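You operate a simulated robot arm through the tools that you are given. There is no shell and no other tool. Be economical: measure what you need, move in short steps, check, and stop when the job is done.

You run a simulated two-armed robot. Do the job below in one go: nothing can be reset, and whatever is moved stays where it is left.

TASK
Take the upper rod off the air and close its ports with the orange plugs.
Fine: red air valve shut first; blue and white air couplers into their holders; then the valve open again, the air gauge holding; leave the yellow and green ones in. Where these are worked on the way, their far stop is far enough and under half their travel is too little: red air valve.

Only the result counts: the job must be done as asked and must still hold three seconds after the hand-in. Knocking over, shifting, dropping, spilling or breaking anything else fails it.

THE ROBOT
Two 6-joint arms with two-finger parallel grippers on one trunk, on a base that drives. Base frame: it is fixed to the floor where the robot stands at the start and does not move with it; the origin is under the middle of the robot, x ahead of it, y to its left, z up. Lengths are in m, angles in rad, forces in N, time in s.
The left shoulder is at the start at [-0.029, 0.177, 0.887], the right one opposite. With the tool pointing down near the work surface each hand reaches from about 0.1 to 0.76 m from the robot's upright axis, wherever it stands, measured 20 degrees to its own side. Places, roughly: air lever by ports 1 and 2 [1.1, 0.3, 0.9]; air lever by ports 3 and 4 [1.3, 0.4, 0.9]; blue air coupler (3x3x7 cm) [1.1, 0.5, 0.9]; blue tube holder [1.3, 0.6, 0.9]; cushion dial by port 2 [1.2, 0.2, 0.9]; cushion dial by port 4 [1.4, 0.4, 0.9]; flow dial by port 1 [1.2, 0.2, 0.9]; flow dial by port 3 [1.3, 0.3, 0.9]; orange plug [1.5, 0.5, 1]; red air valve [0.7, 0, 1.1]; regulator dial [0.8, 0.1, 1.1]; slide flow dial [0.3, 2.1, 0.6]; slide rocker [0.3, 2, 0.6]; slide valve [0.4, 2.1, 0.7]; white air coupler (3x3x7 cm) [1.2, 0.5, 0.9]; white tube holder [1.3, 0.6, 0.9]. Payload 1.57 kg a hand.
The tool frame of a hand sits at the grasp point between the pads (the TCP): z along the fingers, y along the line on which they close. The tips reach 0.03 m beyond it. The gripper opens to 0.08 m. The fingers are 0.017 m wide and 0.012 m thick; the gripper's body (0.04 by 0.082 m) begins 0.08 m behind the TCP.
Orientation is that of the tool frame in the base frame, as a unit quaternion [w, x, y, z]. With the fingers straight down and closing along the base's y, the tool's x points along the base's -x, its y along +y and its z along -z.

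THE INTERFACE
- The arms move only by the tool jog_arm. It takes "left_motion", "right_motion" or both (then of equal length, played together; a hand with none holds still); each is a list of rows, each an object of numbers (a shift or turn left out is 0, a gripper value left out holds the last): "dx", "dy", "dz": the shift along the tool's x, y, z in m; "ax", "ay", "az": the turn, a rotation vector about the tool's x, y, z in rad. In form: [{"dx": .., "dy": .., "dz": .., "ax": .., "ay": .., "az": ..}, ...]. A call has 1 to 12 rows; each row shifts and turns the commanded pose from where the row before left it, along the tool's axes as they then stand. "left_fingers" and "right_fingers" are, for a hand that has rows, the opening in per cent of the stroke, from 0 (shut) to 100 (fully open), set as the call begins (left out, the last holds). A row lasts 0.2 s, in which the tool goes at most 0.05 m and 0.15 rad; a call with a longer step from one row to the next is refused whole, and so is a gripper value outside its range. Where a pose cannot be reached the arm comes as near as it can. A force on the tool above 90 N (or 10 N above the force at the start of the call, whichever is more), or a blocked arm, ends the call early, and 0.2 s more pass. Each finger travels about 0.072 m/s and halts on what it meets, pressing with about 32 N; the grip force reading is that of the motor and also rises with nothing between the fingers. The clock runs only during rows and for 0.2 s after the last one: add rows that do not move to give the fingers time. It gives the time, the measured TCP pose, the force on the tool (base axes), the opening and the grip force at its end, in the units of the frame above (readings bear some noise), with the torque about the TCP (base axes, N m) and any sound that the robot's microphone picked up.
- Cameras (640 x 400 px; columns grow to the right, rows downward): "scene" is now at [0.0448, 0.006, 1.6307]; the picture's right is [0.07, -1.00, 0.00], its down [-0.56, -0.04, -0.83] and it looks along [0.82, 0.06, -0.56] (base axes); focal length 274 px, centre (320, 200). "left" rides on the left gripper at [0.072, 0.007, -0.122] in its tool frame; the picture's right is [-0.09, 1.00, 0.00], its down [-0.84, -0.08, -0.54] and it looks along [-0.54, -0.05, 0.84] (tool axes); focal length 238 px, centre (320, 200). "right" rides on the right gripper at [0.072, -0.007, -0.122] in its tool frame; the picture's right is [0.09, 1.00, 0.00], its down [-0.84, 0.08, -0.54] and it looks along [-0.54, 0.05, 0.84] (tool axes); focal length 238 px, centre (320, 200). There is no depth. A picture from a camera that has moved, and an enlarged one, comes with that camera's place and axes in the base frame and with its lens.
- grab_frame(camera): a new picture of that camera. The clock stands still meanwhile.
- slide_trunk(by): slides the trunk up (or, below 0, down) by that many m; the arms and the scene camera ride with it, the base frame stays. It gives what a move gives, with no picture.
- steer(legs): drives the robot by 1 to 6 legs, each [ahead, left, turn to the left] in m, m and rad, along the robot's own axes; the way and the turn of a leg run together, so that a leg with both is an arc; at most 1.5 m and 3.142 rad a leg. The arms and the cameras ride along, it lands a little off, and it stops where it bumps. It gives what a move gives.
- aim_head(pan, tilt): turns the head with the scene camera to pan (to the left, within 2.496 rad either way) and tilt (down, from -0.506 to 1.204), counted from straight ahead of the robot. It gives what a move gives.
- zoom(camera, box): a new picture of the part [left, top, right, bottom] of that camera's present view, enlarged. The clock stands still meanwhile.
- finish_job(): hands the job in; it is judged then, once.

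Work in short steps. Places have to be worked out from the pictures, the camera data and where the tool is seen: move nearer, look again, correct. Check each grasp and each placing, and mend what went wrong. You have 120 turns and 88 pictures in all, those below and enlarged ones among them. Open the grippers and draw the arms clear of the work before you hand the job in, unless the task says otherwise; then end with one line.

The tools are called after "Request:" as a command line: name --argument value ..., lists and objects as JSON in quotes. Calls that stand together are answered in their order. jog_arm: Moves the arms, as the interface text tells. Its arguments: {"type":"object","properties":{"left_motion":{"type":"array"},"left_fingers":{"type":"number"},"right_motion":{"type":"array"},"right_fingers":{"type":"number"}},"required":[]} The other tools are called the same way: slide_trunk (by) slides the trunk up or down; steer (legs) drives the base; aim_head (pan, tilt) turns the head that bears the scene camera; grab_frame (camera) takes a picture; zoom (camera, box) takes an enlarged picture of a part of a camera's view; finish_job () hands the job in.

At the start:

```text
time_s: 0.0
left_position: [0.2613, 0.1186, 1.421]
left_orientation: [-0.001, 0.0, 1.0, 0.0]
left_force: [-0.2, 0.5, 0.1]
left_moment: [-0.01, -0.02, -0.01]
left_finger_gap: 0.08
left_gripper_force: 0.0
right_position: [0.3938, -0.1268, 1.3764]
right_orientation: [0.0, 0.0, 1.0, 0.001]
right_force: [0.1, -0.3, 0.0]
right_moment: [0.0, 0.0, -0.03]
right_finger_gap: 0.0798
right_gripper_force: 0.0
trunk travel left (down, up): [-0.328, 0.0]
robot x, y, heading: [-0.0017, 0.0023, 0.003]
head pan, tilt: [0.073, 0.599]
```

scene: 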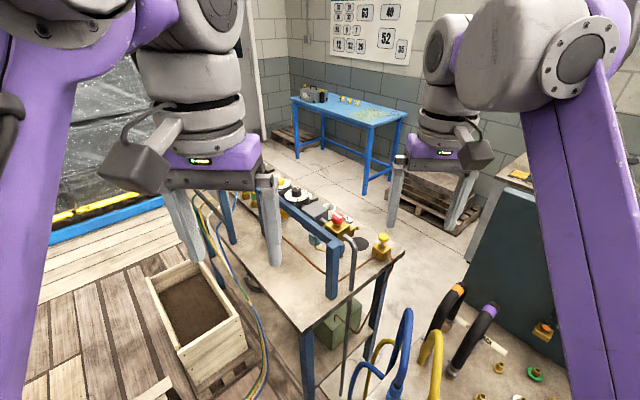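
right: 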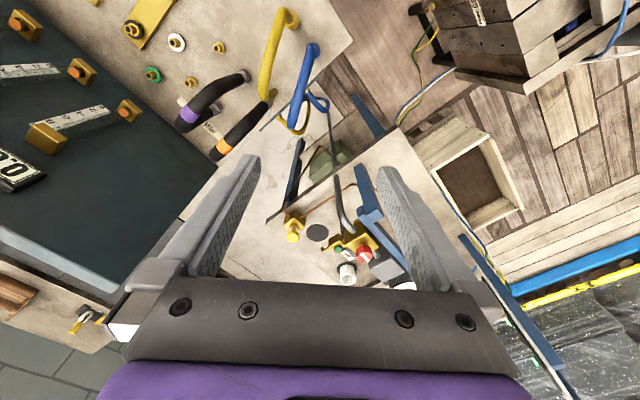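
left: 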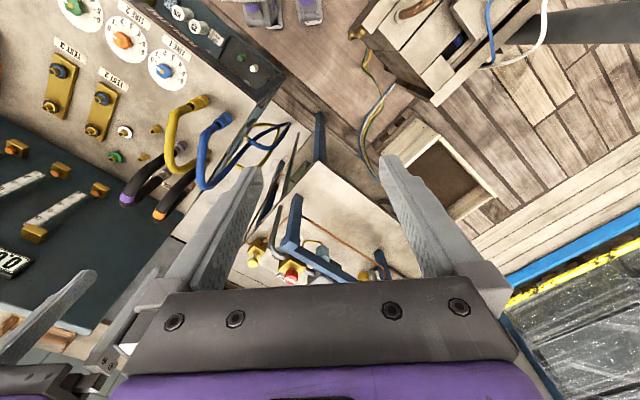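

I'll look around first; the initial view is partly blocked by the arms.

Request:
aim_head --pan 0.35 --tilt 0.55

Request:
grab_frame --camera "scene"

Request:
zoom --camera "left" --box '[0, 0, 320, 250]'

```text
time_s: 0.8
left_position: [0.2604, 0.1193, 1.4217]
left_orientation: [0.0, 0.0, 1.0, 0.001]
left_force: [-0.3, 0.3, 0.5]
left_moment: [0.01, 0.0, 0.01]
left_finger_gap: 0.0801
left_gripper_force: 0.2
right_position: [0.3935, -0.1282, 1.3768]
right_orientation: [0.0, 0.0, 1.0, 0.0]
right_force: [0.2, 0.8, 0.1]
right_moment: [-0.02, 0.01, -0.01]
right_finger_gap: 0.0802
right_gripper_force: 0.1
trunk travel left (down, up): [-0.328, 0.0]
robot x, y, heading: [-0.0007, 0.0003, -0.0]
head pan, tilt: [0.351, 0.55]
```

```text
84 pictures are left
camera scene: at [0.0409, 0.0303, 1.6351], right [0.34, -0.94, 0.0], down [-0.49, -0.18, -0.85], along [0.8, 0.29, -0.52], focal length 274 px, centre (320, 200)
```

scene: 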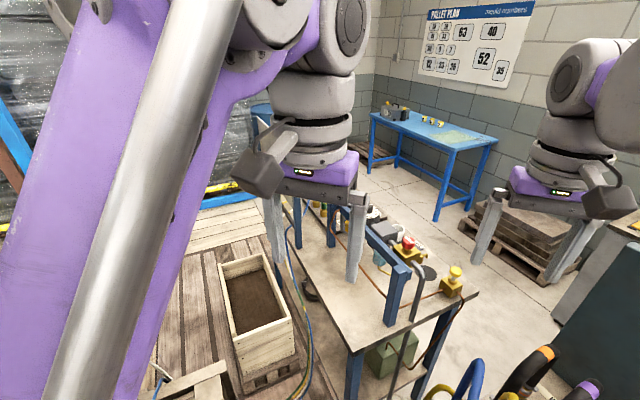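

```text
1.60 times, centred on (160, 125) of left
camera zoom: at [0.1894, 0.1245, 1.5436], right [0.09, 1.0, 0.0], down [0.84, -0.08, 0.54], along [0.54, -0.05, -0.84], focal length 381 px, centre (576, 320)
```

zoom: 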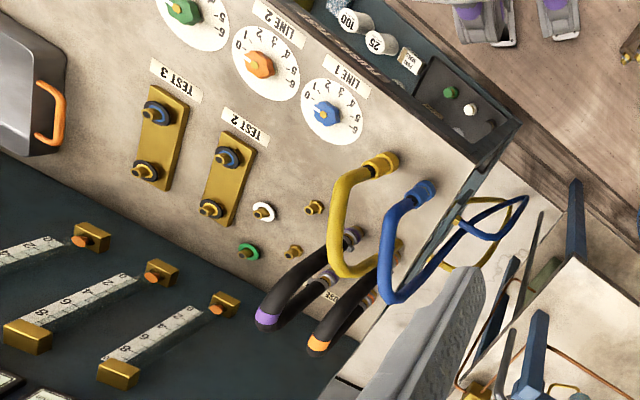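

Zooming into the near bench with the red valve and along the rods.

Request:
zoom --camera "scene" --box '[360, 190, 490, 320]'

Request:
zoom --camera "scene" --box '[250, 180, 410, 300]'

```text
3.08 times, centred on (425, 255) of scene
camera zoom: at [0.0409, 0.0303, 1.6351], right [0.34, -0.94, 0.0], down [-0.49, -0.18, -0.85], along [0.8, 0.29, -0.52], focal length 842 px, centre (-3, 31)
```

zoom: 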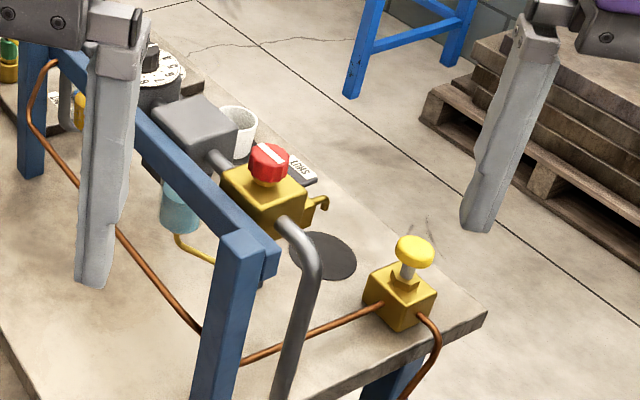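

```text
3.33 times, centred on (330, 240) of scene
camera zoom: at [0.0409, 0.0303, 1.6351], right [0.34, -0.94, 0.0], down [-0.49, -0.18, -0.85], along [0.8, 0.29, -0.52], focal length 912 px, centre (287, 67)
```

zoom: 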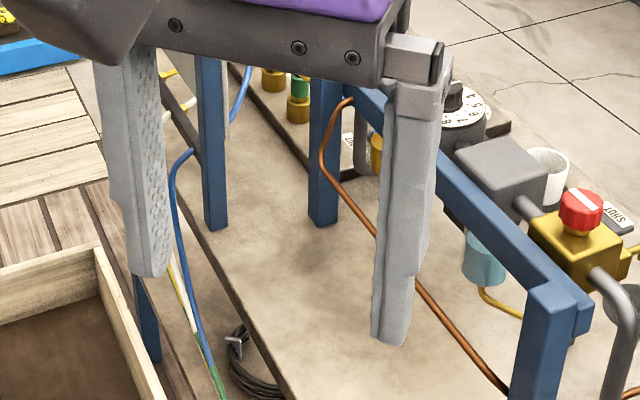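

The left arm blocks the view of the bench. I'll move the left hand out to the left and the right one out to the right.

Request:
jog_arm --left_motion '[{"dy": 0.045}, {"dy": 0.045}, {"dy": 0.045}, {"dy": 0.045}, {"dy": 0.045}, {"dy": 0.045}, {"dy": 0.045}]' --right_motion '[{"dy": -0.045}, {"dy": -0.045}, {"dy": -0.045}, {"dy": -0.045}, {"dy": -0.045}, {"dy": -0.045}, {"dy": -0.045}]'

Request:
aim_head --pan 0.25 --tilt 0.5

Request:
grab_frame --camera "scene"

```text
time_s: 2.4
left_position: [0.2604, 0.4343, 1.4175]
left_orientation: [0.0, 0.0, 1.0, 0.0]
left_force: [-0.1, 0.3, -0.3]
left_moment: [0.01, 0.01, 0.0]
left_finger_gap: 0.08
left_gripper_force: 0.0
right_position: [0.3853, -0.436, 1.3592]
right_orientation: [0.0, 0.0, 1.0, 0.0]
right_force: [-0.1, -1.1, -0.2]
right_moment: [0.0, 0.01, 0.0]
right_finger_gap: 0.0802
right_gripper_force: 0.0
right hand out of reach, approached as far as the arm can: row 6, 7
trunk travel left (down, up): [-0.328, 0.0]
robot x, y, heading: [0.001, 0.0023, 0.002]
head pan, tilt: [0.351, 0.55]
```

```text
time_s: 3.1
left_position: [0.2609, 0.4333, 1.4186]
left_orientation: [0.0, 0.0, 1.0, 0.0]
left_force: [0.3, -0.7, -0.1]
left_moment: [-0.02, -0.02, -0.02]
left_finger_gap: 0.0799
left_gripper_force: 0.0
right_position: [0.3853, -0.4372, 1.3596]
right_orientation: [0.0, 0.0, 1.0, 0.0]
right_force: [0.0, -0.2, 0.3]
right_moment: [-0.03, -0.03, -0.03]
right_finger_gap: 0.08
right_gripper_force: 0.1
trunk travel left (down, up): [-0.328, 0.0]
robot x, y, heading: [0.0016, 0.0003, 0.002]
head pan, tilt: [0.25, 0.499]
```

```text
80 pictures are left
camera scene: at [0.0446, 0.0219, 1.6396], right [0.25, -0.97, 0.0], down [-0.46, -0.12, -0.88], along [0.85, 0.22, -0.48], focal length 274 px, centre (320, 200)
```

scene: 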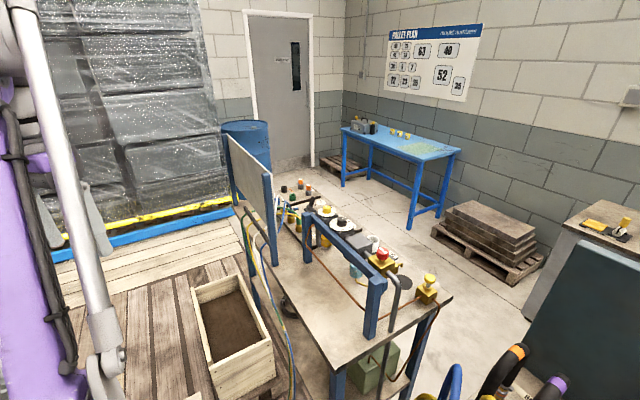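

Request:
zoom --camera "scene" --box '[210, 120, 450, 270]'

Request:
zoom --camera "scene" --box '[215, 160, 345, 250]'

```text
2.67 times, centred on (330, 195) of scene
camera zoom: at [0.0446, 0.0219, 1.6396], right [0.25, -0.97, 0.0], down [-0.46, -0.12, -0.88], along [0.85, 0.22, -0.48], focal length 729 px, centre (293, 213)
```

zoom: 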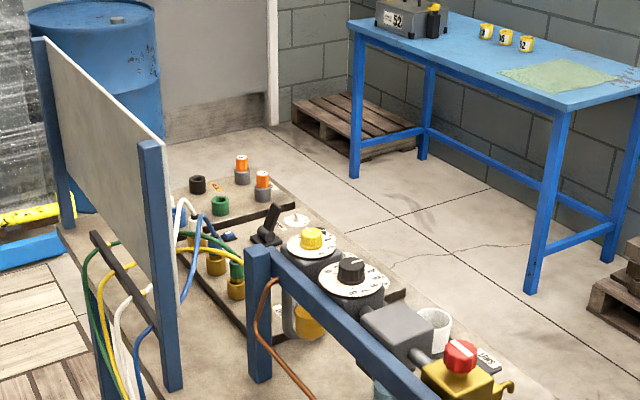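

```text
4.44 times, centred on (280, 205) of scene
camera zoom: at [0.0446, 0.0219, 1.6396], right [0.25, -0.97, 0.0], down [-0.46, -0.12, -0.88], along [0.85, 0.22, -0.48], focal length 1216 px, centre (498, 178)
```

zoom: 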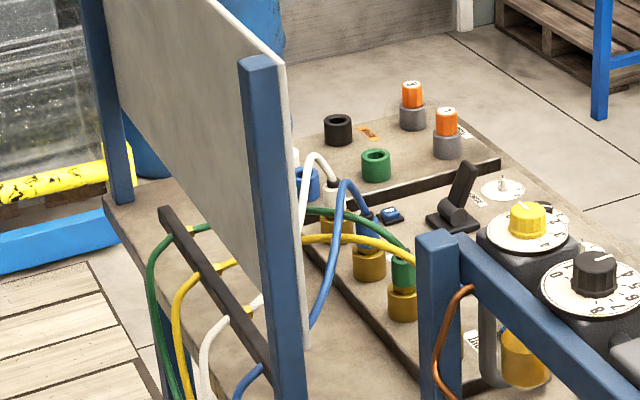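

I need to see the floor to plan driving. Looking down/right and left.

Request:
aim_head --pan -0.5 --tilt 0.6

Request:
grab_frame --camera "scene"

Request:
aim_head --pan 0.1 --tilt 1.1

Request:
grab_frame --camera "scene"

```text
time_s: 4.2
left_position: [0.2614, 0.432, 1.4177]
left_orientation: [-0.001, 0.0, 1.0, 0.0]
left_force: [0.2, -0.5, -0.3]
left_moment: [-0.02, -0.02, -0.02]
left_finger_gap: 0.0802
left_gripper_force: 0.0
right_position: [0.3862, -0.4361, 1.3597]
right_orientation: [0.0, 0.001, 1.0, -0.001]
right_force: [-0.1, -0.5, 0.0]
right_moment: [0.0, -0.02, 0.0]
right_finger_gap: 0.0799
right_gripper_force: 0.2
trunk travel left (down, up): [-0.328, 0.0]
robot x, y, heading: [0.0005, -0.001, -0.002]
head pan, tilt: [-0.499, 0.6]
```

```text
77 pictures are left
camera scene: at [0.0342, -0.0428, 1.6306], right [-0.48, -0.88, 0.0], down [-0.5, 0.27, -0.83], along [0.72, -0.39, -0.56], focal length 274 px, centre (320, 200)
```

scene: 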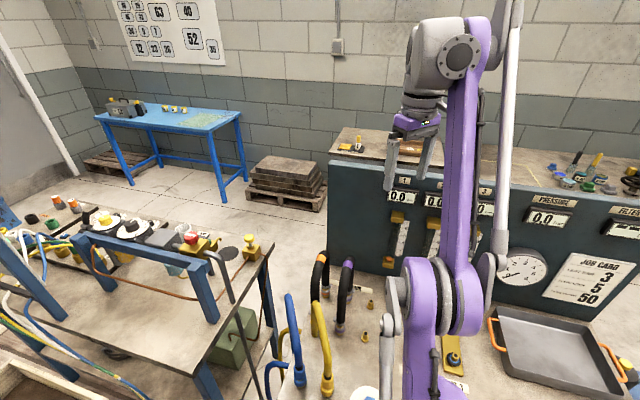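

```text
time_s: 5.2
left_position: [0.2609, 0.4315, 1.4184]
left_orientation: [0.0, 0.0, 1.0, 0.0]
left_force: [-0.9, 0.1, -1.0]
left_moment: [-0.02, 0.02, -0.02]
left_finger_gap: 0.0803
left_gripper_force: 0.1
right_position: [0.386, -0.4372, 1.3606]
right_orientation: [0.0, 0.0, 1.0, 0.0]
right_force: [-0.3, -0.5, -0.6]
right_moment: [0.0, 0.03, 0.0]
right_finger_gap: 0.0801
right_gripper_force: 0.1
trunk travel left (down, up): [-0.328, 0.0]
robot x, y, heading: [0.0016, -0.0024, -0.003]
head pan, tilt: [0.099, 1.1]
```

```text
76 pictures are left
camera scene: at [0.0194, 0.0057, 1.592], right [0.1, -1.0, 0.0], down [-0.89, -0.09, -0.45], along [0.45, 0.04, -0.89], focal length 274 px, centre (320, 200)
```

scene: 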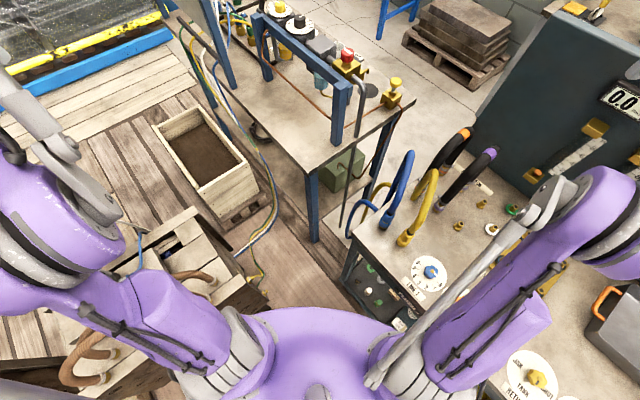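

The gap to the right is tight. I'll check left and behind.

Request:
aim_head --pan 0.8 --tilt 0.6

Request:
grab_frame --camera "scene"

Request:
aim_head --pan 1.7 --tilt 0.6

Request:
grab_frame --camera "scene"

Request:
aim_head --pan -1.7 --tilt 0.6

Request:
grab_frame --camera "scene"

```text
time_s: 6.2
left_position: [0.2614, 0.4333, 1.4177]
left_orientation: [-0.001, 0.0, 1.0, 0.0]
left_force: [0.6, -0.5, 0.0]
left_moment: [0.04, -0.01, -0.01]
left_finger_gap: 0.0801
left_gripper_force: 0.0
right_position: [0.3865, -0.437, 1.3601]
right_orientation: [0.0, 0.0, 1.0, 0.0]
right_force: [-0.9, 0.1, -0.5]
right_moment: [-0.02, 0.0, -0.01]
right_finger_gap: 0.0803
right_gripper_force: 0.0
trunk travel left (down, up): [-0.328, 0.0]
robot x, y, heading: [-0.0006, 0.0024, 0.002]
head pan, tilt: [0.799, 0.6]
```

```text
75 pictures are left
camera scene: at [0.0182, 0.0628, 1.6305], right [0.72, -0.7, 0.0], down [-0.39, -0.41, -0.82], along [0.58, 0.59, -0.57], focal length 274 px, centre (320, 200)
```

scene: 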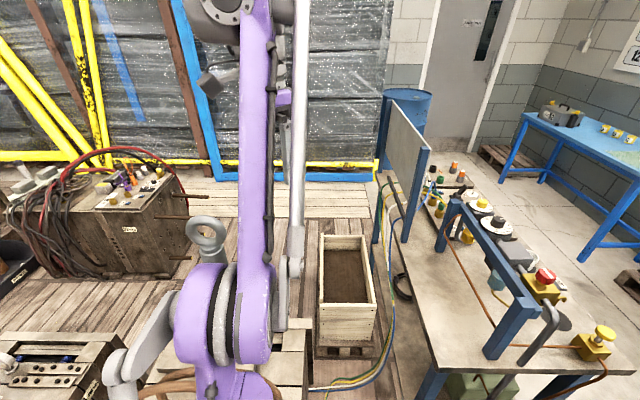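

```text
time_s: 7.4
left_position: [0.2613, 0.4324, 1.418]
left_orientation: [0.0, 0.0, 1.0, 0.0]
left_force: [0.7, -0.5, 0.4]
left_moment: [0.0, -0.02, 0.04]
left_finger_gap: 0.0801
left_gripper_force: 0.0
right_position: [0.3857, -0.4374, 1.3592]
right_orientation: [0.0, 0.0, 1.0, 0.0]
right_force: [0.1, 0.3, -0.2]
right_moment: [0.01, 0.03, 0.04]
right_finger_gap: 0.0797
right_gripper_force: 0.0
trunk travel left (down, up): [-0.328, 0.0]
robot x, y, heading: [-0.0006, -0.0001, -0.003]
head pan, tilt: [1.7, 0.6]
```

```text
74 pictures are left
camera scene: at [-0.0548, 0.0872, 1.6306], right [0.99, 0.13, 0.0], down [0.07, -0.56, -0.83], along [-0.11, 0.82, -0.56], focal length 274 px, centre (320, 200)
```

scene: 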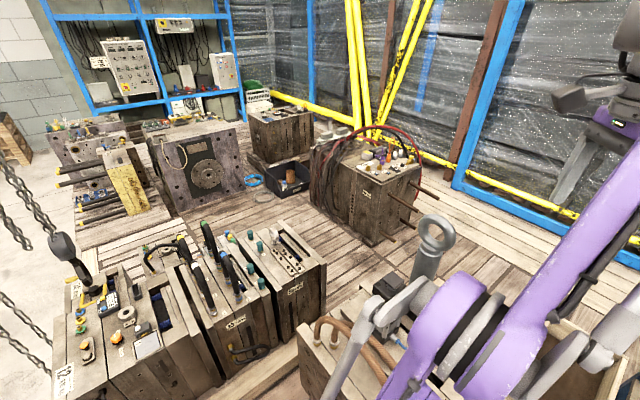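

```text
time_s: 10.3
left_position: [0.2607, 0.4332, 1.4183]
left_orientation: [0.0, 0.0, 1.0, 0.001]
left_force: [0.4, 0.3, -0.2]
left_moment: [-0.02, -0.03, 0.01]
left_finger_gap: 0.0799
left_gripper_force: 0.1
right_position: [0.3845, -0.4374, 1.3606]
right_orientation: [0.0, 0.0, 1.0, 0.001]
right_force: [0.4, 0.3, -0.5]
right_moment: [-0.01, -0.02, 0.0]
right_finger_gap: 0.0799
right_gripper_force: 0.1
trunk travel left (down, up): [-0.328, 0.0]
robot x, y, heading: [0.0015, 0.0026, 0.003]
head pan, tilt: [-1.7, 0.6]
```

```text
73 pictures are left
camera scene: at [-0.0548, -0.0882, 1.6306], right [-0.99, 0.13, 0.0], down [0.07, 0.56, -0.83], along [-0.11, -0.82, -0.56], focal length 274 px, centre (320, 200)
```

scene: 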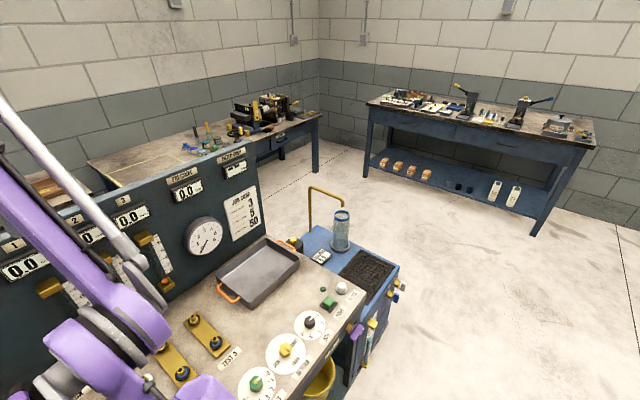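

The aisle on the far side looks reachable by going round the test bench. I check behind and right-below before driving.

Request:
aim_head --pan -1.5 --tilt 1.2

Request:
grab_frame --camera "scene"

Request:
aim_head --pan -2.45 --tilt 0.75

Request:
grab_frame --camera "scene"

Request:
aim_head --pan -1.1 --tilt 0.35

Request:
grab_frame --camera "scene"

```text
time_s: 11.3
left_position: [0.2615, 0.4329, 1.4179]
left_orientation: [0.0, 0.0, 1.0, 0.0]
left_force: [-0.1, -0.7, -0.2]
left_moment: [0.02, 0.0, -0.01]
left_finger_gap: 0.0798
left_gripper_force: 0.0
right_position: [0.3854, -0.4359, 1.3601]
right_orientation: [0.0, 0.0, 1.0, 0.0]
right_force: [0.1, -0.7, 0.7]
right_moment: [0.02, 0.0, -0.02]
right_finger_gap: 0.0799
right_gripper_force: 0.0
trunk travel left (down, up): [-0.328, 0.0]
robot x, y, heading: [0.0006, -0.001, 0.004]
head pan, tilt: [-1.499, 1.201]
```

```text
72 pictures are left
camera scene: at [-0.0394, -0.0563, 1.586], right [-1.0, -0.07, 0.0], down [-0.07, 0.93, -0.36], along [0.03, -0.36, -0.93], focal length 274 px, centre (320, 200)
```

scene: 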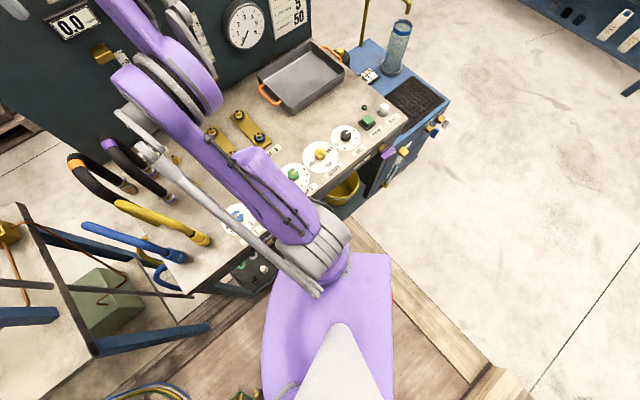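

```text
time_s: 12.5
left_position: [0.2605, 0.4328, 1.4182]
left_orientation: [0.0, 0.0, 1.0, 0.0]
left_force: [0.2, -0.4, -0.2]
left_moment: [0.01, 0.01, -0.02]
left_finger_gap: 0.0798
left_gripper_force: 0.1
right_position: [0.3863, -0.4376, 1.3607]
right_orientation: [0.0, -0.001, 1.0, 0.0]
right_force: [0.9, -0.1, 0.9]
right_moment: [0.02, 0.01, -0.03]
right_finger_gap: 0.0802
right_gripper_force: 0.1
trunk travel left (down, up): [-0.328, 0.0]
robot x, y, heading: [-0.0, -0.0017, 0.003]
head pan, tilt: [-2.45, 0.75]
```

```text
71 pictures are left
camera scene: at [-0.1073, -0.0534, 1.6176], right [-0.64, 0.77, 0.0], down [0.53, 0.44, -0.73], along [-0.56, -0.47, -0.68], focal length 274 px, centre (320, 200)
```

scene: 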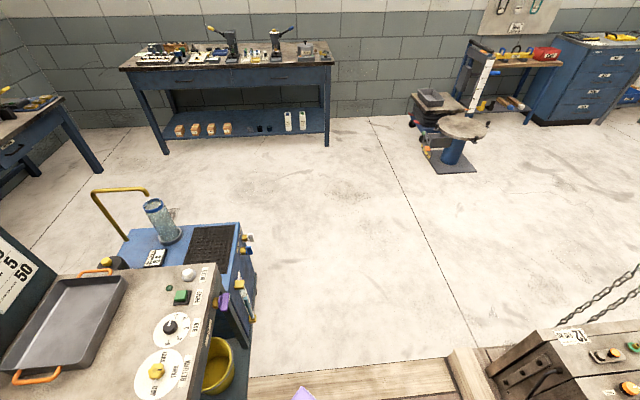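

```text
time_s: 14.0
left_position: [0.2611, 0.4319, 1.4186]
left_orientation: [0.001, 0.0, 1.0, 0.0]
left_force: [0.1, 0.0, 0.8]
left_moment: [-0.03, 0.0, 0.0]
left_finger_gap: 0.0805
left_gripper_force: 0.1
right_position: [0.3848, -0.4371, 1.3594]
right_orientation: [-0.001, 0.0, 1.0, 0.0]
right_force: [-0.3, 0.5, 0.3]
right_moment: [0.01, -0.07, -0.04]
right_finger_gap: 0.0801
right_gripper_force: 0.1
trunk travel left (down, up): [-0.328, 0.0]
robot x, y, heading: [0.001, 0.0018, -0.001]
head pan, tilt: [-1.1, 0.351]
```

```text
70 pictures are left
camera scene: at [-0.0012, -0.0835, 1.6533], right [-0.89, -0.45, 0.0], down [-0.16, 0.31, -0.94], along [0.43, -0.84, -0.34], focal length 274 px, centre (320, 200)
```

scene: 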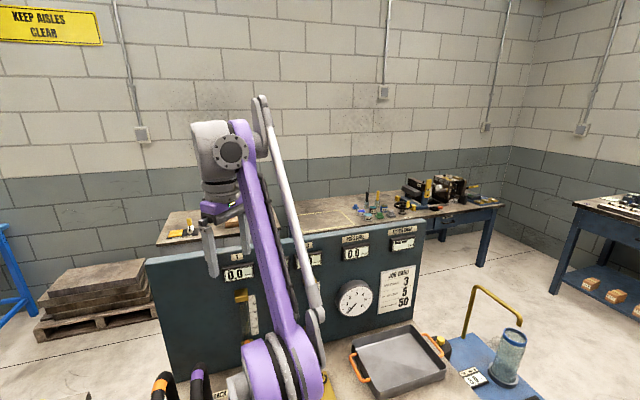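

Checking whether the wooden floor's edge is a step or kerb.

Request:
aim_head --pan -2.1 --tilt 1.0

Request:
grab_frame --camera "scene"

```text
time_s: 15.3
left_position: [0.2617, 0.4329, 1.4191]
left_orientation: [0.0, 0.0, 1.0, 0.0]
left_force: [1.0, -0.1, 0.4]
left_moment: [-0.02, -0.01, -0.01]
left_finger_gap: 0.0798
left_gripper_force: 0.1
right_position: [0.3863, -0.4364, 1.36]
right_orientation: [0.0, 0.0, 1.0, 0.0]
right_force: [-0.5, -0.3, -0.7]
right_moment: [-0.05, 0.01, 0.0]
right_finger_gap: 0.0801
right_gripper_force: 0.0
trunk travel left (down, up): [-0.328, 0.0]
robot x, y, heading: [0.0007, -0.0025, -0.003]
head pan, tilt: [-2.1, 1.0]
```

```text
69 pictures are left
camera scene: at [-0.0785, -0.0607, 1.5986], right [-0.86, 0.5, 0.0], down [0.42, 0.73, -0.54], along [-0.27, -0.47, -0.84], focal length 274 px, centre (320, 200)
```

scene: 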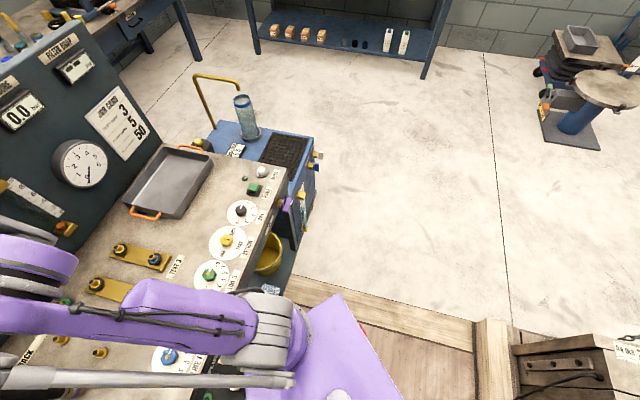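

Request:
zoom --camera "scene" --box '[270, 240, 530, 400]'

```text
2.46 times, centred on (400, 320) of scene
camera zoom: at [-0.0785, -0.0607, 1.5986], right [-0.86, 0.5, 0.0], down [0.42, 0.73, -0.54], along [-0.27, -0.47, -0.84], focal length 673 px, centre (123, -95)
```

zoom: 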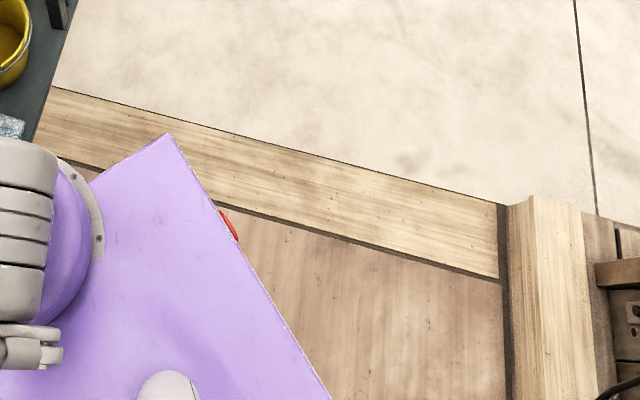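

The exit is a flush threshold gap behind-right of the robot (about 1 m wide, room rotated about 50°). I tuck the hands in, then back off a little and turn to align with the room.

Request:
jog_arm --left_motion '[{"dy": -0.045}, {"dy": -0.045}, {"dy": -0.045}, {"dy": -0.045}, {"dy": -0.045}, {"dy": -0.045}]' --right_motion '[{"dy": 0.045, "dx": 0.02}, {"dy": 0.045, "dx": 0.02}, {"dy": 0.045, "dx": 0.02}, {"dy": 0.045, "dx": 0.02}, {"dy": 0.045, "dx": 0.02}, {"dy": 0.045, "dx": 0.02}]'

Request:
steer --legs '[[-0.2, 0.03, 0]]'

Request:
aim_head --pan -2.1 --tilt 1.0

Request:
grab_frame --camera "scene"

```text
time_s: 16.7
left_position: [0.2559, 0.1594, 1.4236]
left_orientation: [0.0, 0.0, 1.0, -0.001]
left_force: [0.3, -0.5, -0.8]
left_moment: [0.0, 0.0, 0.01]
left_finger_gap: 0.08
left_gripper_force: 0.1
right_position: [0.2669, -0.1669, 1.361]
right_orientation: [0.001, 0.0, 1.0, 0.0]
right_force: [-0.5, -0.1, -0.8]
right_moment: [0.01, -0.04, 0.05]
right_finger_gap: 0.0803
right_gripper_force: 0.0
right hand out of reach, approached as far as the arm can: row 1
trunk travel left (down, up): [-0.328, 0.0]
robot x, y, heading: [0.0013, 0.0008, 0.002]
head pan, tilt: [-2.1, 1.0]
```

```text
time_s: 18.3
left_position: [0.0609, 0.1913, 1.4233]
left_orientation: [0.001, 0.001, 1.0, -0.001]
left_force: [0.9, 0.5, 0.3]
left_moment: [0.0, 0.03, 0.03]
left_finger_gap: 0.0801
left_gripper_force: 0.1
right_position: [0.0711, -0.1371, 1.3599]
right_orientation: [0.0, 0.001, 1.0, 0.0]
right_force: [0.2, 0.6, 0.7]
right_moment: [-0.05, -0.01, 0.01]
right_finger_gap: 0.0801
right_gripper_force: 0.1
trunk travel left (down, up): [-0.328, 0.0]
robot x, y, heading: [-0.1938, 0.0334, 0.001]
head pan, tilt: [-2.1, 1.0]
```

```text
time_s: 18.9
left_position: [0.0594, 0.1905, 1.423]
left_orientation: [0.001, 0.001, 1.0, 0.0]
left_force: [1.5, 0.1, 0.1]
left_moment: [-0.03, -0.01, 0.01]
left_finger_gap: 0.08
left_gripper_force: 0.2
right_position: [0.0699, -0.1378, 1.361]
right_orientation: [0.0, 0.001, 1.0, 0.0]
right_force: [0.2, -0.3, 0.3]
right_moment: [0.01, -0.02, 0.0]
right_finger_gap: 0.0802
right_gripper_force: 0.1
trunk travel left (down, up): [-0.328, 0.0]
robot x, y, heading: [-0.1967, 0.0337, -0.001]
head pan, tilt: [-2.1, 1.0]
```

```text
67 pictures are left
camera scene: at [-0.2765, -0.0303, 1.5986], right [-0.86, 0.51, 0.0], down [0.43, 0.73, -0.54], along [-0.27, -0.47, -0.84], focal length 274 px, centre (320, 200)
```

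scene: 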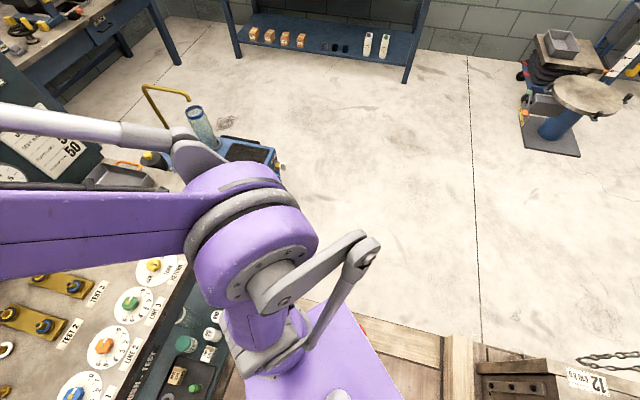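

Backed freely. Now turn to align with the room, and look backwards to check the exit.

Request:
steer --legs '[[0, 0, 0.87]]'

Request:
aim_head --pan -2.45 --tilt 0.9

Request:
grab_frame --camera "scene"

```text
time_s: 21.5
left_position: [-0.1529, 0.3298, 1.422]
left_orientation: [0.0, -0.418, 0.908, 0.0]
left_force: [-0.4, 0.6, -0.7]
left_moment: [-0.01, -0.01, 0.01]
left_finger_gap: 0.08
left_gripper_force: 0.1
right_position: [0.1023, 0.1253, 1.3611]
right_orientation: [0.0, -0.418, 0.908, -0.001]
right_force: [-0.3, -0.4, -0.3]
right_moment: [0.02, 0.0, 0.02]
right_finger_gap: 0.0799
right_gripper_force: 0.0
trunk travel left (down, up): [-0.328, 0.0]
robot x, y, heading: [-0.2004, 0.0311, 0.861]
head pan, tilt: [-2.1, 1.0]
```

```text
time_s: 22.4
left_position: [-0.1535, 0.3306, 1.4233]
left_orientation: [0.0, -0.417, 0.909, 0.0]
left_force: [0.0, 0.5, 0.2]
left_moment: [0.01, -0.01, 0.04]
left_finger_gap: 0.08
left_gripper_force: 0.1
right_position: [0.1031, 0.1241, 1.3611]
right_orientation: [0.0, -0.418, 0.908, 0.0]
right_force: [0.7, -0.5, -0.2]
right_moment: [-0.01, 0.05, 0.01]
right_finger_gap: 0.08
right_gripper_force: 0.0
trunk travel left (down, up): [-0.328, 0.0]
robot x, y, heading: [-0.199, 0.029, 0.864]
head pan, tilt: [-2.45, 0.901]
```

```text
66 pictures are left
camera scene: at [-0.2272, -0.079, 1.6058], right [-1.0, 0.02, 0.0], down [0.01, 0.78, -0.62], along [-0.01, -0.62, -0.78], focal length 274 px, centre (320, 200)
```

scene: 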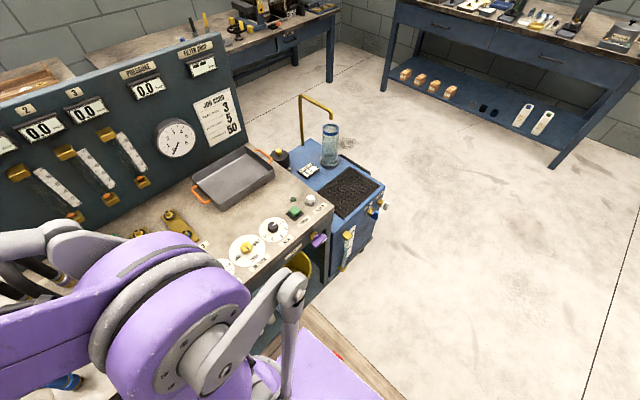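

Path back is clear; I reverse along the room axis.

Request:
steer --legs '[[-0.5, 0.08, 0], [-1.1, 0.0, 0]]'

Request:
aim_head --pan -1.2 --tilt 0.7

Request:
grab_frame --camera "scene"

```text
time_s: 30.6
left_position: [-1.2626, -0.8348, 1.4221]
left_orientation: [0.001, -0.411, 0.912, 0.0]
left_force: [-0.2, 0.4, -1.0]
left_moment: [0.04, 0.01, 0.01]
left_finger_gap: 0.0801
left_gripper_force: 0.0
right_position: [-1.0103, -1.0447, 1.361]
right_orientation: [0.0, -0.411, 0.912, 0.0]
right_force: [0.4, 0.6, -0.6]
right_moment: [0.01, -0.01, 0.03]
right_finger_gap: 0.0801
right_gripper_force: 0.1
trunk travel left (down, up): [-0.328, 0.0]
robot x, y, heading: [-1.316, -1.1352, 0.844]
head pan, tilt: [-2.45, 0.901]
```

```text
time_s: 32.0
left_position: [-1.2629, -0.8352, 1.4233]
left_orientation: [0.0, -0.411, 0.912, 0.0]
left_force: [0.3, 0.6, -0.1]
left_moment: [0.05, -0.01, 0.02]
left_finger_gap: 0.0801
left_gripper_force: 0.2
right_position: [-1.0111, -1.0446, 1.3606]
right_orientation: [0.0, -0.411, 0.912, -0.001]
right_force: [0.0, -0.7, 0.4]
right_moment: [0.01, -0.02, 0.01]
right_finger_gap: 0.0801
right_gripper_force: 0.0
trunk travel left (down, up): [-0.328, 0.0]
robot x, y, heading: [-1.3115, -1.1377, 0.849]
head pan, tilt: [-1.201, 0.7]
```

```text
65 pictures are left
camera scene: at [-1.2618, -1.1968, 1.6219], right [-0.35, -0.94, 0.0], down [-0.6, 0.22, -0.76], along [0.72, -0.27, -0.64], focal length 274 px, centre (320, 200)
```

scene: 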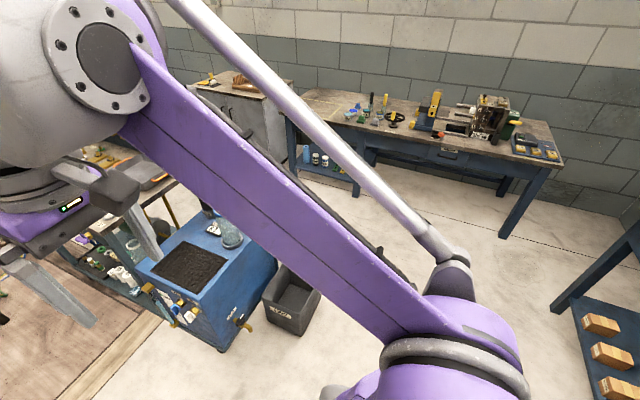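

A bin sits beside the cart; I back a bit more, then strafe right past it and look along the aisle.

Request:
steer --legs '[[-0.25, 0, 0], [0, -1.45, 0]]'

Request:
aim_head --pan 0.0 --tilt 0.6

Request:
grab_frame --camera "scene"

```text
time_s: 46.5
left_position: [-0.3268, -1.9843, 1.4228]
left_orientation: [0.0, -0.418, 0.908, 0.0]
left_force: [-0.4, 0.2, 0.6]
left_moment: [0.04, -0.01, 0.0]
left_finger_gap: 0.0802
left_gripper_force: 0.2
right_position: [-0.071, -2.1885, 1.3608]
right_orientation: [0.0, -0.419, 0.908, 0.0]
right_force: [0.5, 0.1, -0.1]
right_moment: [0.0, 0.03, -0.02]
right_finger_gap: 0.08
right_gripper_force: 0.1
trunk travel left (down, up): [-0.328, 0.0]
robot x, y, heading: [-0.3705, -2.2833, 0.86]
head pan, tilt: [-1.201, 0.7]
```

```text
time_s: 47.9
left_position: [-0.3264, -1.9835, 1.4233]
left_orientation: [0.0, -0.418, 0.909, 0.0]
left_force: [0.0, -0.3, 0.4]
left_moment: [-0.01, 0.02, 0.03]
left_finger_gap: 0.08
left_gripper_force: 0.1
right_position: [-0.0709, -2.1889, 1.3605]
right_orientation: [0.0, -0.418, 0.908, 0.0]
right_force: [-0.6, 0.3, -0.1]
right_moment: [-0.01, -0.05, -0.03]
right_finger_gap: 0.08
right_gripper_force: 0.0
trunk travel left (down, up): [-0.328, 0.0]
robot x, y, heading: [-0.3706, -2.2851, 0.865]
head pan, tilt: [0.0, 0.6]
```

```text
64 pictures are left
camera scene: at [-0.3424, -2.2501, 1.6306], right [0.76, -0.65, 0.0], down [-0.37, -0.43, -0.83], along [0.54, 0.63, -0.56], focal length 274 px, centre (320, 200)
```

scene: 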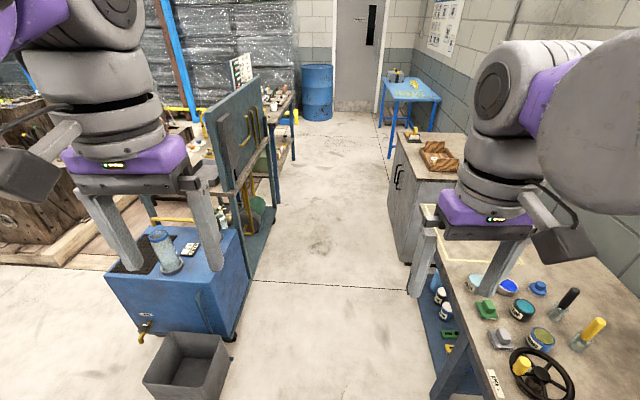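

Aisle is clear ahead. I drive up it beside the bench, slightly left to clear the wood bench.

Request:
steer --legs '[[1.4, 0.1, 0], [1.4, -0.2, 0]]'

Request:
aim_head --pan 1.2 --tilt 0.7

Request:
grab_frame --camera "scene"

```text
time_s: 61.7
left_position: [1.582, 0.122, 1.4223]
left_orientation: [0.001, -0.425, 0.905, 0.0]
left_force: [0.0, 0.1, -0.2]
left_moment: [0.01, -0.02, -0.01]
left_finger_gap: 0.0801
left_gripper_force: 0.1
right_position: [1.8397, -0.0798, 1.3606]
right_orientation: [0.0, -0.425, 0.905, 0.0]
right_force: [0.2, -0.2, -0.8]
right_moment: [0.05, 0.0, -0.01]
right_finger_gap: 0.0801
right_gripper_force: 0.0
trunk travel left (down, up): [-0.328, 0.0]
robot x, y, heading: [1.5386, -0.1805, 0.876]
head pan, tilt: [0.0, 0.6]
```

```text
time_s: 63.1
left_position: [1.5813, 0.1212, 1.4238]
left_orientation: [0.0, -0.424, 0.906, 0.0]
left_force: [0.6, 0.4, -0.3]
left_moment: [0.0, -0.02, -0.01]
left_finger_gap: 0.0799
left_gripper_force: 0.1
right_position: [1.8399, -0.0804, 1.3607]
right_orientation: [0.0, -0.425, 0.905, 0.0]
right_force: [-0.5, -0.4, -0.2]
right_moment: [0.02, 0.01, 0.01]
right_finger_gap: 0.0799
right_gripper_force: 0.0
trunk travel left (down, up): [-0.328, 0.0]
robot x, y, heading: [1.5408, -0.1803, 0.874]
head pan, tilt: [1.201, 0.7]
```

```text
63 pictures are left
camera scene: at [1.4729, -0.1388, 1.6219], right [0.87, 0.49, 0.0], down [0.31, -0.56, -0.77], along [-0.37, 0.67, -0.64], focal length 274 px, centre (320, 200)
```

scene: 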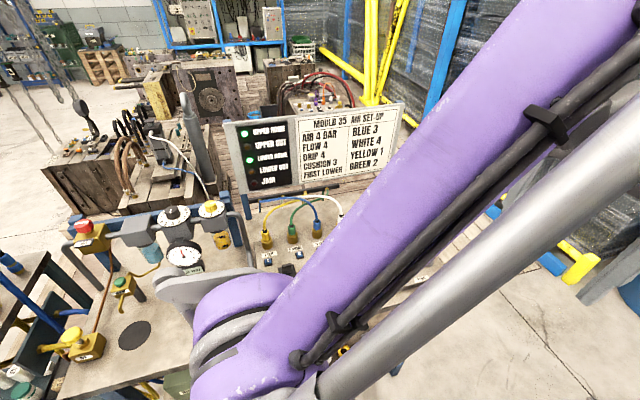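

I'm beside the bench. Turn to face it.

Request:
steer --legs '[[0, 0, 1.55]]'

Request:
aim_head --pan 0.0 --tilt 0.75

Request:
grab_frame --camera "scene"

```text
time_s: 67.3
left_position: [1.2426, -0.1345, 1.4229]
left_orientation: [0.001, 0.938, -0.346, -0.001]
left_force: [-1.0, -0.5, -0.7]
left_moment: [0.0, 0.03, 0.03]
left_finger_gap: 0.0803
left_gripper_force: 0.1
right_position: [1.4462, 0.1224, 1.3607]
right_orientation: [0.0, 0.938, -0.345, 0.0]
right_force: [0.3, 0.3, -0.2]
right_moment: [-0.03, -0.02, 0.01]
right_finger_gap: 0.0799
right_gripper_force: 0.0
trunk travel left (down, up): [-0.328, 0.0]
robot x, y, heading: [1.5412, -0.1785, 2.44]
head pan, tilt: [1.201, 0.7]
```

```text
time_s: 68.7
left_position: [1.2414, -0.1349, 1.4229]
left_orientation: [0.0, 0.938, -0.346, 0.0]
left_force: [-0.5, 0.1, 0.2]
left_moment: [-0.01, -0.01, -0.02]
left_finger_gap: 0.0801
left_gripper_force: 0.1
right_position: [1.4479, 0.1213, 1.3612]
right_orientation: [-0.001, 0.938, -0.346, 0.001]
right_force: [-0.1, -0.5, 0.3]
right_moment: [0.03, -0.01, -0.01]
right_finger_gap: 0.0801
right_gripper_force: 0.0
trunk travel left (down, up): [-0.328, 0.0]
robot x, y, heading: [1.5437, -0.177, 2.44]
head pan, tilt: [0.0, 0.75]
```

```text
62 pictures are left
camera scene: at [1.5122, -0.154, 1.6177], right [0.65, 0.76, 0.0], down [0.52, -0.44, -0.73], along [-0.56, 0.47, -0.68], focal length 274 px, centre (320, 200)
```

scene: 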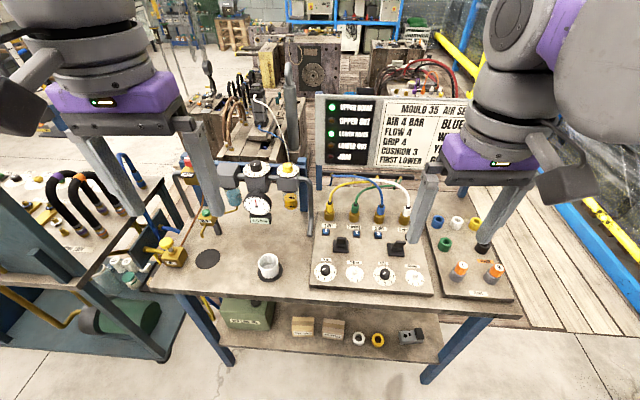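

Great view. Zooming in on the manifold and holder panel, and on the valve/gauge.

Request:
zoom --camera "scene" --box '[310, 170, 530, 310]'

Request:
zoom --camera "scene" --box '[140, 140, 320, 290]'

Request:
grab_frame --camera "right"

```text
2.86 times, centred on (420, 240) of scene
camera zoom: at [1.5122, -0.154, 1.6177], right [0.65, 0.76, 0.0], down [0.52, -0.44, -0.73], along [-0.56, 0.47, -0.68], focal length 782 px, centre (34, 86)
```

zoom: 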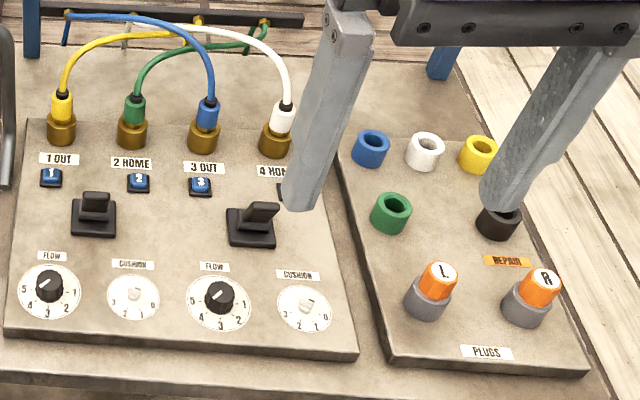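

```text
2.67 times, centred on (230, 215) of scene
camera zoom: at [1.5122, -0.154, 1.6177], right [0.65, 0.76, 0.0], down [0.52, -0.44, -0.73], along [-0.56, 0.47, -0.68], focal length 729 px, centre (560, 160)
```

zoom: 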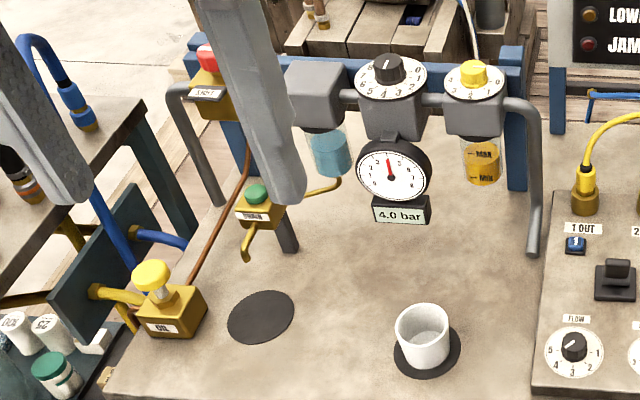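

```text
59 pictures are left
camera right: at [1.5058, 0.0798, 1.4834], right [-0.58, -0.82, 0.0], down [-0.69, 0.48, 0.54], along [-0.44, 0.31, -0.84], focal length 238 px, centre (320, 200)
```

right: 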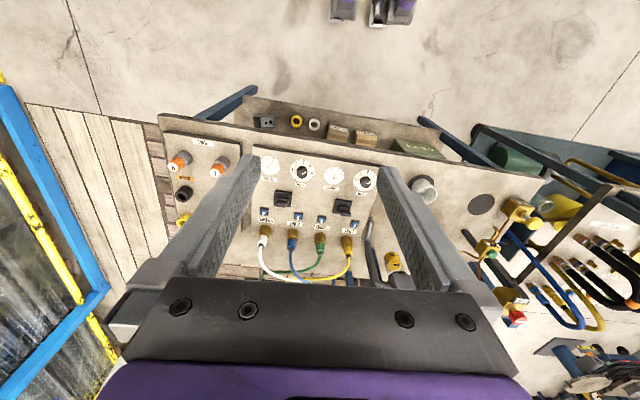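

I can see everything: couplers in ports 1–4, holders, two orange plugs (L, R), gauge at 4.0 bar. I move 0.17 closer so that all is within reach.

Request:
steer --legs '[[0.17, 0, 0]]'

Request:
jog_arm --left_motion '[{"dx": -0.045, "dy": 0.03}, {"dx": -0.045, "dy": 0.03}, {"dx": -0.045, "dy": 0.03}, {"dx": -0.045, "dy": 0.03}, {"dx": -0.04, "dy": 0.03}, {"dx": -0.04, "dy": 0.02}]'

Request:
grab_frame --camera "left"

```text
time_s: 70.2
left_position: [1.1156, -0.026, 1.4219]
left_orientation: [-0.001, 0.938, -0.346, -0.001]
left_force: [0.2, -0.5, -0.1]
left_moment: [-0.03, -0.01, 0.0]
left_finger_gap: 0.0804
left_gripper_force: 0.0
right_position: [1.3184, 0.2309, 1.3602]
right_orientation: [0.0, 0.938, -0.346, 0.0]
right_force: [0.4, 0.3, -0.5]
right_moment: [-0.03, 0.0, -0.01]
right_finger_gap: 0.0802
right_gripper_force: 0.1
trunk travel left (down, up): [-0.328, 0.0]
robot x, y, heading: [1.414, -0.0656, 2.433]
head pan, tilt: [0.0, 0.75]
```

```text
refused: row 1 steps farther than a row can; nothing moved
```

```text
58 pictures are left
camera left: at [1.1652, -0.0784, 1.5449], right [-0.72, -0.7, 0.0], down [-0.59, 0.6, 0.54], along [-0.38, 0.39, -0.84], focal length 238 px, centre (320, 200)
```

left: 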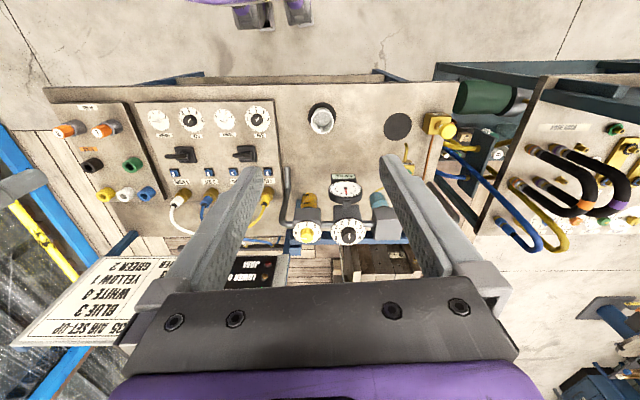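

Row limit is 0.05 m; shorter steps. I move the left hand towards the valve, staying high and short of it.

Request:
jog_arm --left_motion '[{"dx": -0.032, "dy": 0.035}, {"dx": -0.032, "dy": 0.035}, {"dx": -0.032, "dy": 0.035}, {"dx": -0.032, "dy": 0.035}, {"dx": -0.032, "dy": 0.035}, {"dx": -0.032, "dy": 0.035}]'

Request:
grab_frame --camera "left"

Request:
grab_frame --camera "scene"

```text
time_s: 71.6
left_position: [0.8867, -0.0636, 1.3788]
left_orientation: [0.0, 0.938, -0.346, -0.001]
left_force: [-0.4, 0.7, -0.6]
left_moment: [-0.02, 0.0, -0.02]
left_finger_gap: 0.0798
left_gripper_force: 0.1
left hand out of reach, approached as far as the arm can: row 3, 4, 5, 6
right_position: [1.3186, 0.2319, 1.3611]
right_orientation: [0.0, 0.938, -0.346, -0.001]
right_force: [-0.9, 0.2, 0.3]
right_moment: [-0.01, 0.05, 0.01]
right_finger_gap: 0.0801
right_gripper_force: 0.1
trunk travel left (down, up): [-0.328, 0.0]
robot x, y, heading: [1.4109, -0.07, 2.435]
head pan, tilt: [0.0, 0.75]
```

```text
57 pictures are left
camera left: at [0.9385, -0.1177, 1.4999], right [-0.72, -0.7, 0.0], down [-0.59, 0.6, 0.54], along [-0.38, 0.39, -0.84], focal length 238 px, centre (320, 200)
```

left: 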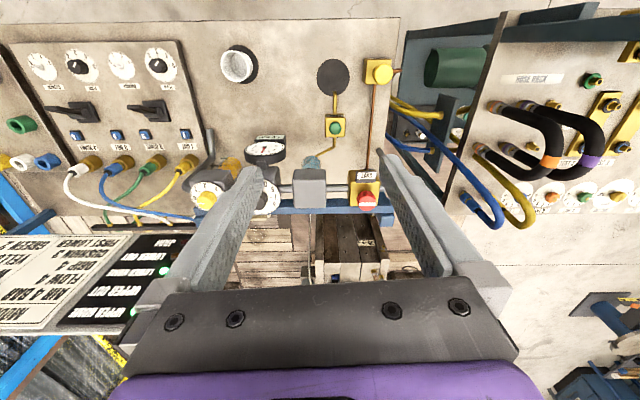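

```text
56 pictures are left
camera scene: at [1.3841, -0.0438, 1.6177], right [0.65, 0.76, 0.0], down [0.52, -0.44, -0.73], along [-0.56, 0.47, -0.68], focal length 274 px, centre (320, 200)
```

scene: 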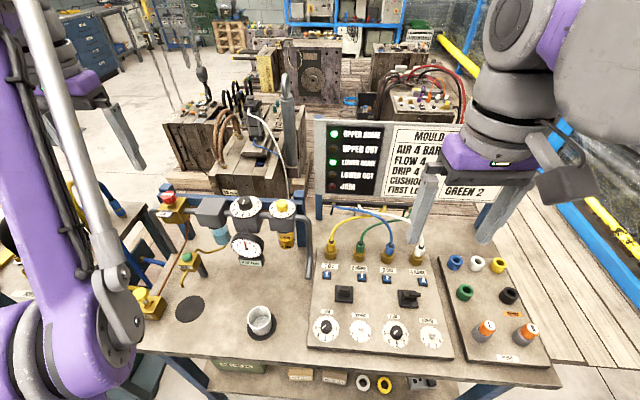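

Zoom in on the knob to see its mark.

Request:
zoom --camera "left" --box '[310, 150, 420, 220]'

Request:
zoom --camera "scene" --box '[130, 165, 280, 280]'

```text
5.71 times, centred on (365, 185) of left
camera zoom: at [0.9385, -0.1177, 1.4999], right [-0.72, -0.7, 0.0], down [-0.59, 0.6, 0.54], along [-0.38, 0.39, -0.84], focal length 1362 px, centre (63, 286)
```

zoom: 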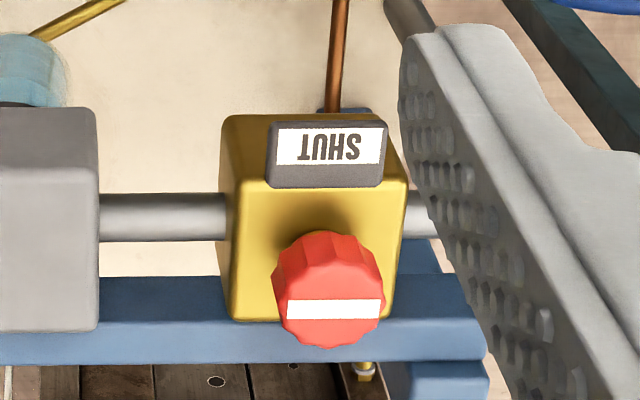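

```text
3.48 times, centred on (205, 222) of scene
camera zoom: at [1.3841, -0.0438, 1.6177], right [0.65, 0.76, 0.0], down [0.52, -0.44, -0.73], along [-0.56, 0.47, -0.68], focal length 951 px, centre (720, 122)
```

zoom: 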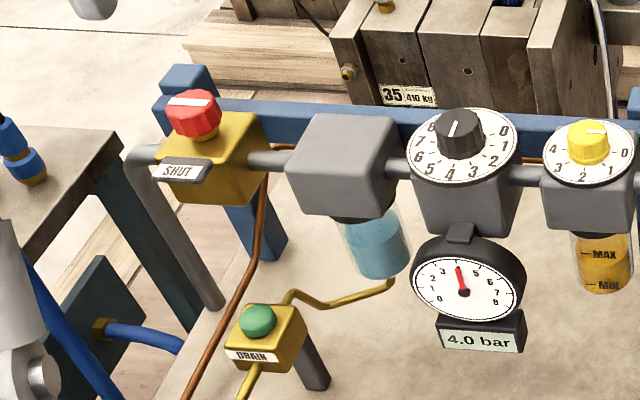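

The mark lies along the pipe (open). I lower the left hand to see where the command stands, before moving over the knob.

Request:
jog_arm --left_motion '[{"dz": 0.03}, {"dz": 0.04}, {"dz": 0.04}]'

```text
time_s: 72.4
left_position: [0.8881, -0.062, 1.2682]
left_orientation: [0.0, 0.938, -0.346, -0.001]
left_force: [0.3, 0.4, 0.6]
left_moment: [0.02, -0.02, -0.01]
left_finger_gap: 0.08
left_gripper_force: 0.0
right_position: [1.318, 0.2308, 1.3615]
right_orientation: [0.0, 0.938, -0.346, -0.001]
right_force: [-0.5, 0.8, 0.2]
right_moment: [0.01, -0.03, 0.01]
right_finger_gap: 0.0799
right_gripper_force: 0.0
trunk travel left (down, up): [-0.328, 0.0]
robot x, y, heading: [1.4101, -0.069, 2.436]
head pan, tilt: [0.0, 0.75]
```

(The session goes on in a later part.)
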